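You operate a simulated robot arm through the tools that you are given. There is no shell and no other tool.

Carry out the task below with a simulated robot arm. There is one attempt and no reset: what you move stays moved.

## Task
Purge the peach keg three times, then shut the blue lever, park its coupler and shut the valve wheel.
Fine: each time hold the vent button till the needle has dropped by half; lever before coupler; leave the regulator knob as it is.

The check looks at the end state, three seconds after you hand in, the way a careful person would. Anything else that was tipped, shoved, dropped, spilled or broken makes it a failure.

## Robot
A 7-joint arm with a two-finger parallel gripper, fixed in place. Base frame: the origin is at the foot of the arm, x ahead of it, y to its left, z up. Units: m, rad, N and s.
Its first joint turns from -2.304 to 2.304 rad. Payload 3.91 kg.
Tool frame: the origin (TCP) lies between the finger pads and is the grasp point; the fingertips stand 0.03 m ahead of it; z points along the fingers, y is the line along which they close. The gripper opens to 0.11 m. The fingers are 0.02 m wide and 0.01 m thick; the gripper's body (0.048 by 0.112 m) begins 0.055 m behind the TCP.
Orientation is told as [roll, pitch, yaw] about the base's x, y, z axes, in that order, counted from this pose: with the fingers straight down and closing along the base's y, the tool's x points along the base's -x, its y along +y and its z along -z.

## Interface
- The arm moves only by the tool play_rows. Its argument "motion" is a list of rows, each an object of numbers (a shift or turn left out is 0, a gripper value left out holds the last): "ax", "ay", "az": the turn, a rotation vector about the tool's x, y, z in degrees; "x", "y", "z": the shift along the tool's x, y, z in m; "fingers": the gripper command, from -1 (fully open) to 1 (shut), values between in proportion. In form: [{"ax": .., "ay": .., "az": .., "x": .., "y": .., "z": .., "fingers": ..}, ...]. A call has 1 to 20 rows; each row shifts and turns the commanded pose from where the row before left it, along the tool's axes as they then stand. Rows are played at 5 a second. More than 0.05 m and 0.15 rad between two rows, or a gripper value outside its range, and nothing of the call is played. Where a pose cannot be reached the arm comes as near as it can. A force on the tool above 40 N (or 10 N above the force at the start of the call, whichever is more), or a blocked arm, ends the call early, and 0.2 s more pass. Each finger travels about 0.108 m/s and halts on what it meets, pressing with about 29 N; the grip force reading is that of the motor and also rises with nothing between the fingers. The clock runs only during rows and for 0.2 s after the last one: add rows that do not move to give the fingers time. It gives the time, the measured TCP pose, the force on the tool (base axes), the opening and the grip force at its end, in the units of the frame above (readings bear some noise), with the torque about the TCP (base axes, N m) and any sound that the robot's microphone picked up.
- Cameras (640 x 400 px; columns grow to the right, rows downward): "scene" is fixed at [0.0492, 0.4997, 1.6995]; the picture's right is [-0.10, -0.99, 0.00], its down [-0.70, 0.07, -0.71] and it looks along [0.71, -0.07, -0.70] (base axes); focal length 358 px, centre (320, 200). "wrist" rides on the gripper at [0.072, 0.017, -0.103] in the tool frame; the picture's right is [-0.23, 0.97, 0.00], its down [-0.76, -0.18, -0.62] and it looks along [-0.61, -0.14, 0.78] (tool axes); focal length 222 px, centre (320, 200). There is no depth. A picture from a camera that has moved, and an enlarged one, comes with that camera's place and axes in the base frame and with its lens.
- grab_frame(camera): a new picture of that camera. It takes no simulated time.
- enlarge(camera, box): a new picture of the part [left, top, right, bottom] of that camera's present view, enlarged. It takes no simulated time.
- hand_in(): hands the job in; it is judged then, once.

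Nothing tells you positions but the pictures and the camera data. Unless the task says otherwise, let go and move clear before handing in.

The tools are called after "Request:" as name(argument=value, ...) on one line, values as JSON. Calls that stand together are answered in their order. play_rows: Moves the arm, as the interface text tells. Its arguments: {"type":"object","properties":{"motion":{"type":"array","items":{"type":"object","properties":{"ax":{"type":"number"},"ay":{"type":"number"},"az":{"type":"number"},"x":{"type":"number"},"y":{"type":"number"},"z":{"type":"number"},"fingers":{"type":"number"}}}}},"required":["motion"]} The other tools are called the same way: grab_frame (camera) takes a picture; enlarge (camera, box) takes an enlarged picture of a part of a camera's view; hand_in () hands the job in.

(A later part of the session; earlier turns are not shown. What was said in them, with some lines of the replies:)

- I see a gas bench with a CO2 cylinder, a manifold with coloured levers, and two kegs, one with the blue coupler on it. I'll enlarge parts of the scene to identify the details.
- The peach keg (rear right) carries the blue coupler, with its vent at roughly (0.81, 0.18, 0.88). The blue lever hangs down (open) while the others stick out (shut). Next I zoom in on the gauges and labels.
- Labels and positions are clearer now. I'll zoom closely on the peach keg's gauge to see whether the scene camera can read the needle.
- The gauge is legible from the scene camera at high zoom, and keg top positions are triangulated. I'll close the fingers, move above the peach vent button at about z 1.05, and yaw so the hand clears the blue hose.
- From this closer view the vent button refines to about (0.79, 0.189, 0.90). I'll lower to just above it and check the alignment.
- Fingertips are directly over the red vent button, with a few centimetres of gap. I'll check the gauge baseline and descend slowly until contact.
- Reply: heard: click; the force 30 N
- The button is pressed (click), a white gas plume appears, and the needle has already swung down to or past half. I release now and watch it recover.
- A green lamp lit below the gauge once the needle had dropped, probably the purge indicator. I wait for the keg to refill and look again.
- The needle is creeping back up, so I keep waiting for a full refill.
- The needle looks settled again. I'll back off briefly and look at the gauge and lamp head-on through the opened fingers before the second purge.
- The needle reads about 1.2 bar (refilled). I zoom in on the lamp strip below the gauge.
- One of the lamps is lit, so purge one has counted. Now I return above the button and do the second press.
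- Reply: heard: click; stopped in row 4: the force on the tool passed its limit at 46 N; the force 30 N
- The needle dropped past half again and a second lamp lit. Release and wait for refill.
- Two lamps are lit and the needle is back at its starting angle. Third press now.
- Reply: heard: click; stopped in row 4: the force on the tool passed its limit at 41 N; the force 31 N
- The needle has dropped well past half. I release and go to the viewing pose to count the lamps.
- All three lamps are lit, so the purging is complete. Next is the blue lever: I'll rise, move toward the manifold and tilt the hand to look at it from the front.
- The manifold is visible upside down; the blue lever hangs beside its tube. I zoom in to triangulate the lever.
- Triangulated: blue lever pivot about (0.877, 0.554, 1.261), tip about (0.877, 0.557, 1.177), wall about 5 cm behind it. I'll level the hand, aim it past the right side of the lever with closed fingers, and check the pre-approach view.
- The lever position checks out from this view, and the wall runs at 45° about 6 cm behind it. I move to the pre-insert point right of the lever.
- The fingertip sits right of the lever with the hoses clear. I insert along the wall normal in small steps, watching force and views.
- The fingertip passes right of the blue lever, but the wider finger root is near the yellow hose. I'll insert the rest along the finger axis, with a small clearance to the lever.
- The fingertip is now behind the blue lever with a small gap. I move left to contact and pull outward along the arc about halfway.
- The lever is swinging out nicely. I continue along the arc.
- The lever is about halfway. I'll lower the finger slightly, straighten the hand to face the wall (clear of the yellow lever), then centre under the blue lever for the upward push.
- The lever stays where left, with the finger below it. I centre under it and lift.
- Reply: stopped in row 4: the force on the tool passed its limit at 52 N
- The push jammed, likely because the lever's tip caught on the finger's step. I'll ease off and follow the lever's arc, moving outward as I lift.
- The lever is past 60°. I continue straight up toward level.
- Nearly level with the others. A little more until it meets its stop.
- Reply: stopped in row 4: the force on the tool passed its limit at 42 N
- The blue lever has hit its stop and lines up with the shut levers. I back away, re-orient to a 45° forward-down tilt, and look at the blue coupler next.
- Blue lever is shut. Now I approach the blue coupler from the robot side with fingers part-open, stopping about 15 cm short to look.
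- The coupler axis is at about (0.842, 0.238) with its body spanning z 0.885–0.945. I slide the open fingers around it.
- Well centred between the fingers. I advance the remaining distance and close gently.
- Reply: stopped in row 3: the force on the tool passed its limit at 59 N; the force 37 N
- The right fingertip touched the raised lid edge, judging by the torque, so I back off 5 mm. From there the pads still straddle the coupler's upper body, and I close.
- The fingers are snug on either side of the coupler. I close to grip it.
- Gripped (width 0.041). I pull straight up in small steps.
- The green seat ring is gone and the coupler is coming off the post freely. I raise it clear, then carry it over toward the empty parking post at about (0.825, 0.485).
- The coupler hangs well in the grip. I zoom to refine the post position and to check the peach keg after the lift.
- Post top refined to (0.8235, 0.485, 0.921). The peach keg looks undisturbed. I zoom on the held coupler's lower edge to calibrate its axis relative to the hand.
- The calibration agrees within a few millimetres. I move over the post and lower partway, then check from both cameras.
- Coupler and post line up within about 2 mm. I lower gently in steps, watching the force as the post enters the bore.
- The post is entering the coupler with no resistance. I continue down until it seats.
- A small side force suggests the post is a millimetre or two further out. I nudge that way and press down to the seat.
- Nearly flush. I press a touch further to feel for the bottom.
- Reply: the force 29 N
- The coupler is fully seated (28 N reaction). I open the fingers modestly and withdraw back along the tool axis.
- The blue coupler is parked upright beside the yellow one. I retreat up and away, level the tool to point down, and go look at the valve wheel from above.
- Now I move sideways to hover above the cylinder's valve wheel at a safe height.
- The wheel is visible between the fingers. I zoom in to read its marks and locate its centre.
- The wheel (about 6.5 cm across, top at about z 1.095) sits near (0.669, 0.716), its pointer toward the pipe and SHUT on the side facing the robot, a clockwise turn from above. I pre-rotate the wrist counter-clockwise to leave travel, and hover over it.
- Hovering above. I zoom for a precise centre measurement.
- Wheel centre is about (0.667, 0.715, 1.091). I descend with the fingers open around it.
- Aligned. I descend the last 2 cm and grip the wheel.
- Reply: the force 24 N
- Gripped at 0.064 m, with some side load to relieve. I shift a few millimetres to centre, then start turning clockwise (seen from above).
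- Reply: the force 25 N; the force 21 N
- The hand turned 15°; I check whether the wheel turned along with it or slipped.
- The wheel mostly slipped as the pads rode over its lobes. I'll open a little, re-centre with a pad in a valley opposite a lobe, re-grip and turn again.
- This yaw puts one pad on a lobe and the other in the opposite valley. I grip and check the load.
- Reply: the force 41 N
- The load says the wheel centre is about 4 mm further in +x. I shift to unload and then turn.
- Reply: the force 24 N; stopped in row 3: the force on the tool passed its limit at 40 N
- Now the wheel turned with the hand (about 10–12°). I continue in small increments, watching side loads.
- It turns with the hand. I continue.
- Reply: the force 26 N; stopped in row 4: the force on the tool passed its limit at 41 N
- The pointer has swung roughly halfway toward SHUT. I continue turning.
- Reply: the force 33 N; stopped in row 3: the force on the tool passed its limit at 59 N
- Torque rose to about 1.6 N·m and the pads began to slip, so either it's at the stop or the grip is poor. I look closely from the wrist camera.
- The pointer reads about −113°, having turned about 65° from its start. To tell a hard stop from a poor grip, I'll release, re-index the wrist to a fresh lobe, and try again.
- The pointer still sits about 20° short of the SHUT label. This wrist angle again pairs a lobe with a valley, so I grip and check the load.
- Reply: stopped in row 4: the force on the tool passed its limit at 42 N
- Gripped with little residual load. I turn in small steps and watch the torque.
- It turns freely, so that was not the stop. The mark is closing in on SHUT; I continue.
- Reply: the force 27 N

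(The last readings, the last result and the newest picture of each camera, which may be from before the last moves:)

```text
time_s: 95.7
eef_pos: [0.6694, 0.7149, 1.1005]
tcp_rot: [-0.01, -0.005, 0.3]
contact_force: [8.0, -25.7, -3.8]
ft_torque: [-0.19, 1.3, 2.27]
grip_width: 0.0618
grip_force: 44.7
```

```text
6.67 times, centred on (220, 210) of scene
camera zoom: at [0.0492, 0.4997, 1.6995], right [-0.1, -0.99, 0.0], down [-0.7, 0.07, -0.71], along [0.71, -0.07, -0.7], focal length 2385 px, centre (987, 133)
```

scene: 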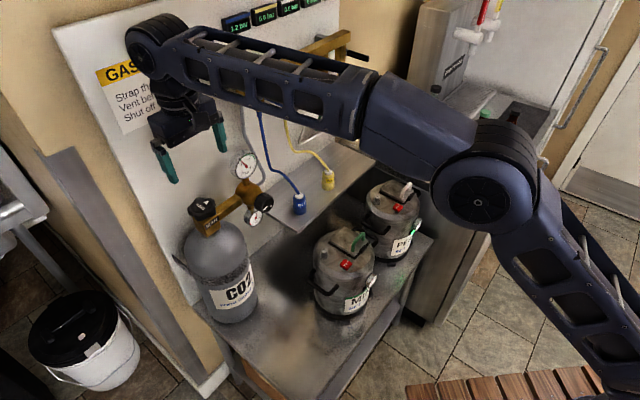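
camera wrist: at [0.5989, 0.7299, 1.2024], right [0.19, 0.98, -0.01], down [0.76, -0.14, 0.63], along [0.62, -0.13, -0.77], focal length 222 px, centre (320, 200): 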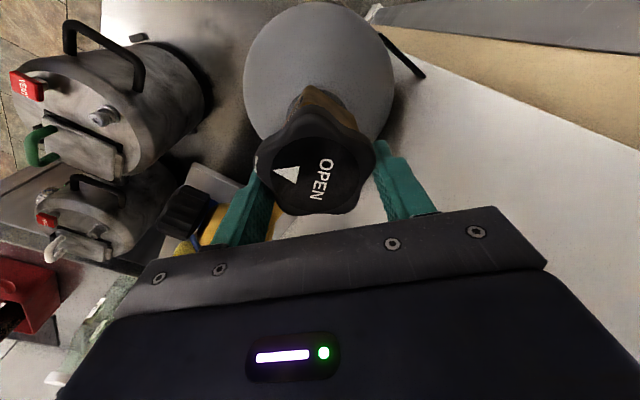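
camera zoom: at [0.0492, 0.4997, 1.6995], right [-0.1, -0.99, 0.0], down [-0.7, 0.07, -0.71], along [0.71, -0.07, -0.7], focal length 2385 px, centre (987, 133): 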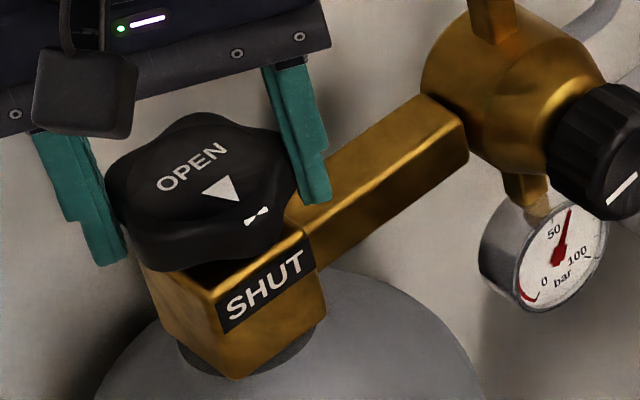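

The wheel's mark is now directly over the SHUT label and the torque is up to 2.3 N·m, so it's against its stop. I open the fingers and rise straight up.

Request:
play_rows(motion=[{"fingers": -0.8}, {}, {}, {}])

Request:
play_rows(motion=[{"z": -0.03}, {"z": -0.04}, {"z": -0.04}, {"z": -0.04}, {}])

Request:
grab_frame(camera="wrist")

Request:
enlarge(camera="wrist", box=[260, 60, 390, 180])

Request:
enlarge(camera="scene", box=[180, 180, 260, 240])

```text
time_s: 96.7
eef_pos: [0.6688, 0.7175, 1.1002]
tcp_rot: [-0.008, -0.005, 0.299]
contact_force: [-0.3, 0.1, 0.2]
ft_torque: [-0.03, -0.04, 0.01]
grip_width: 0.0991
grip_force: 0.1
```

```text
time_s: 97.9
eef_pos: [0.6667, 0.7196, 1.2513]
tcp_rot: [-0.01, -0.005, 0.302]
contact_force: [0.1, -0.3, 0.0]
ft_torque: [-0.01, -0.01, 0.01]
grip_width: 0.0989
grip_force: 0.0
```

```text
taken
camera wrist: at [0.5913, 0.7145, 1.3545], right [-0.07, 1.0, -0.01], down [0.78, 0.06, 0.63], along [0.63, 0.04, -0.78], focal length 222 px, centre (320, 200)
```

wrist: 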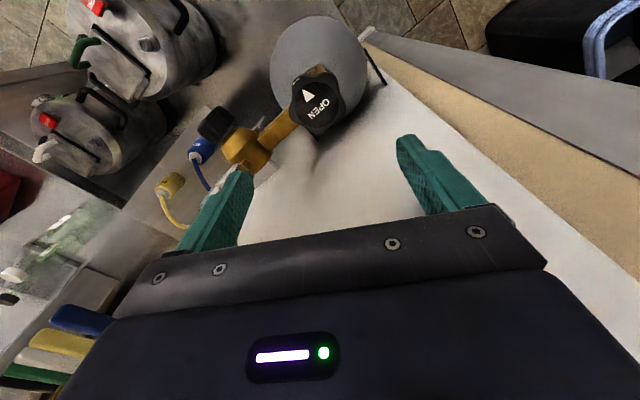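

```text
3.33 times, centred on (325, 120) of wrist
camera zoom: at [0.5913, 0.7145, 1.3545], right [-0.07, 1.0, -0.01], down [0.78, 0.06, 0.63], along [0.63, 0.04, -0.78], focal length 740 px, centre (303, 467)
```

zoom: 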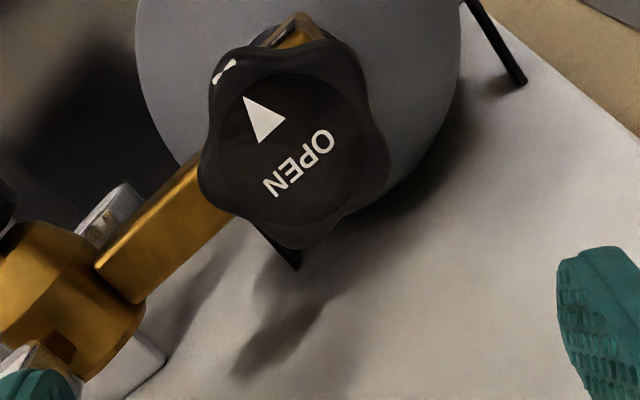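

```text
6.67 times, centred on (220, 210) of scene
camera zoom: at [0.0492, 0.4997, 1.6995], right [-0.1, -0.99, 0.0], down [-0.7, 0.07, -0.71], along [0.71, -0.07, -0.7], focal length 2385 px, centre (987, 133)
```

zoom: 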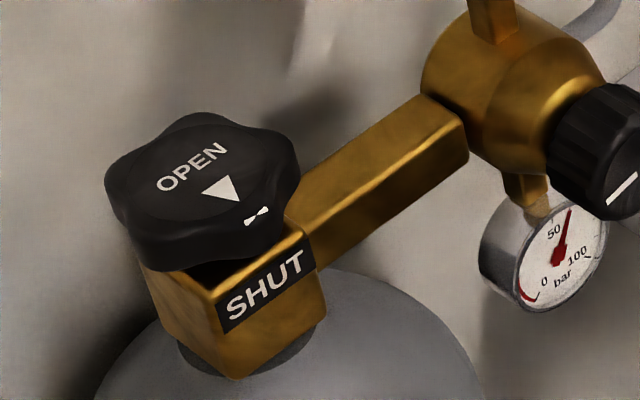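

The mark points squarely at SHUT and the regulator knob looks unchanged. I move the arm clear and inspect everything once more.

Request:
play_rows(motion=[{"z": -0.03}, {"x": 0.035, "y": -0.03, "z": -0.01}, {"x": 0.035, "y": -0.03, "z": -0.01}, {"x": 0.035, "y": -0.03, "z": -0.01}, {"x": 0.02, "y": -0.04}, {"x": 0.02, "y": -0.04}, {"x": 0.02, "y": -0.04}, {"y": -0.045}, {"y": -0.045}, {}])

Request:
grab_frame(camera="scene")

Request:
enlarge(camera="scene", box=[180, 60, 350, 230])

Request:
enlarge(camera="scene", box=[290, 150, 440, 330])

Request:
enlarge(camera="scene", box=[270, 160, 350, 220])

Request:
enlarge(camera="scene", box=[215, 0, 330, 40])

```text
time_s: 100.1
eef_pos: [0.5942, 0.3755, 1.3119]
tcp_rot: [-0.008, -0.006, 0.301]
contact_force: [-0.8, -0.7, -0.1]
ft_torque: [-0.02, -0.01, 0.01]
grip_width: 0.099
grip_force: 0.0
out of reach, approached as far as the arm can: row 1
```

```text
taken
```

scene: 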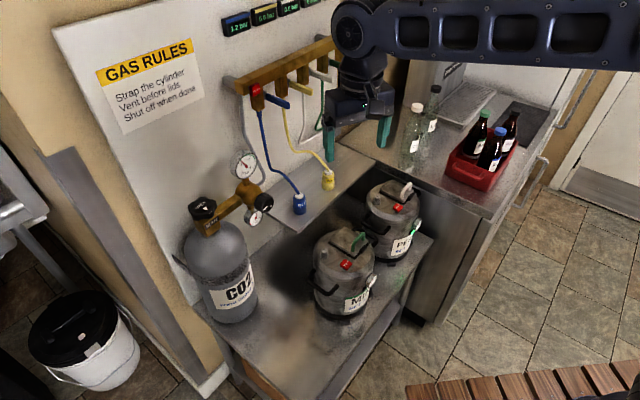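

```text
2.35 times, centred on (265, 145) of scene
camera zoom: at [0.0492, 0.4997, 1.6995], right [-0.1, -0.99, 0.0], down [-0.7, 0.07, -0.71], along [0.71, -0.07, -0.7], focal length 842 px, centre (449, 329)
```

zoom: 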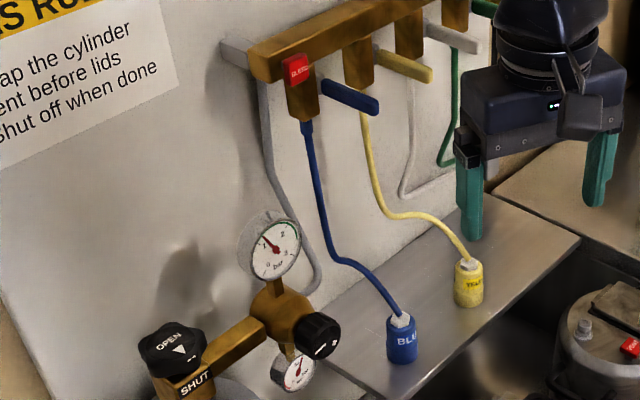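

```text
2.22 times, centred on (365, 240) of scene
camera zoom: at [0.0492, 0.4997, 1.6995], right [-0.1, -0.99, 0.0], down [-0.7, 0.07, -0.71], along [0.71, -0.07, -0.7], focal length 795 px, centre (220, 111)
```

zoom: 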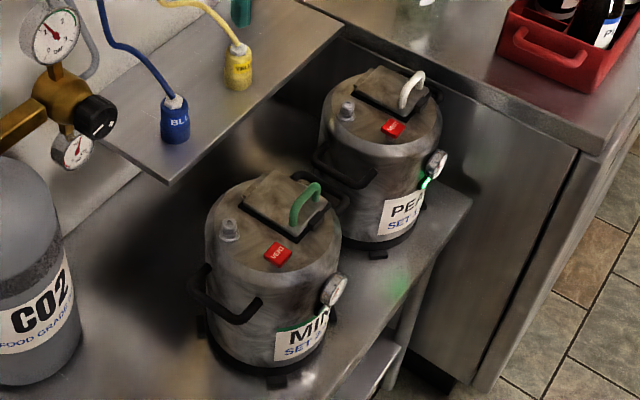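

```text
6.67 times, centred on (310, 190) of scene
camera zoom: at [0.0492, 0.4997, 1.6995], right [-0.1, -0.99, 0.0], down [-0.7, 0.07, -0.71], along [0.71, -0.07, -0.7], focal length 2385 px, centre (387, 267)
```

zoom: 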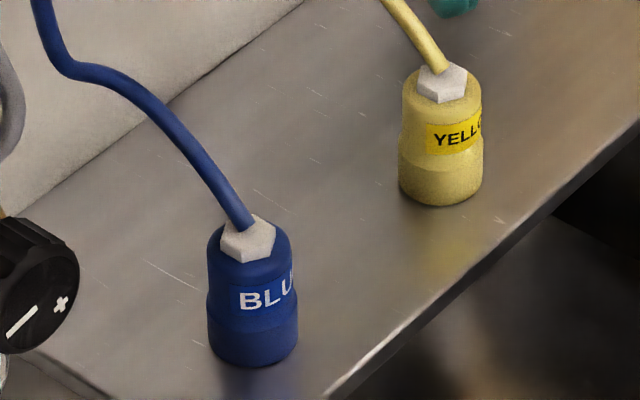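

```text
5.57 times, centred on (272, 20) of scene
camera zoom: at [0.0492, 0.4997, 1.6995], right [-0.1, -0.99, 0.0], down [-0.7, 0.07, -0.71], along [0.71, -0.07, -0.7], focal length 1991 px, centre (584, 1202)
```

zoom: 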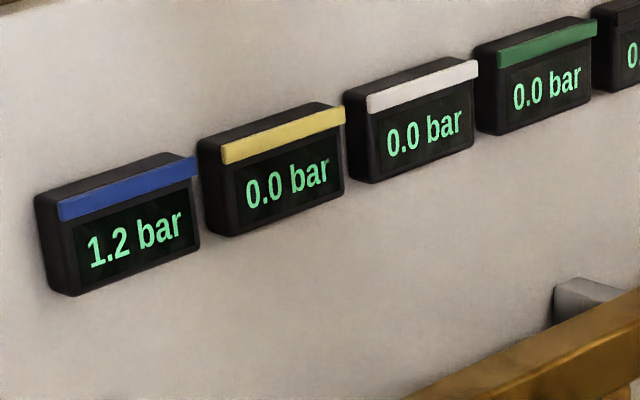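

Everything checks out:
- **Peach keg:** its three purge lamps are lit and it hasn't been disturbed.
- **Blue lever:** shut, in line with the other shut levers.
- **Blue coupler:** seated upright on its parking post.
- **Valve wheel:** at SHUT.
- **Regulator knob:** not touched.

The arm is clear, so I'm handing in.

Request:
hand_in()

```text
The job is handed in.
```

I purged the peach keg three times, then shut the blue lever, parked the blue coupler and shut the valve wheel, in that order. The job is handed in, but no verdict has come back yet.

- **Purges:** each time I held the vent button until the needle had dropped to half or a little past it. I let the keg refill to about 1.2 bar before the second and third presses. All three lamps under the peach gauge lit.
- **Blue lever:** it is up against its stop and in line with the other shut levers.
- **Blue coupler:** it came off the keg cleanly and sits fully down on the empty post next to the yellow one.
- **Valve wheel:** I turned it about 90° clockwise to a firm stop, with its mark facing the SHUT label. The first grips slipped on the lobes, so I had to re-grip twice.
- **Regulator knob:** I did not touch it, and its mark looks unchanged.

- **Lid contact:** while closing in on the coupler, one fingertip bumped the peach keg's lid edge at about 59 N. I backed off, and the keg and lid looked undisturbed afterwards.
- **Blue line display:** it still reads 1.2 bar. I took this to be gas trapped in the shut line and did not use the bleed button.
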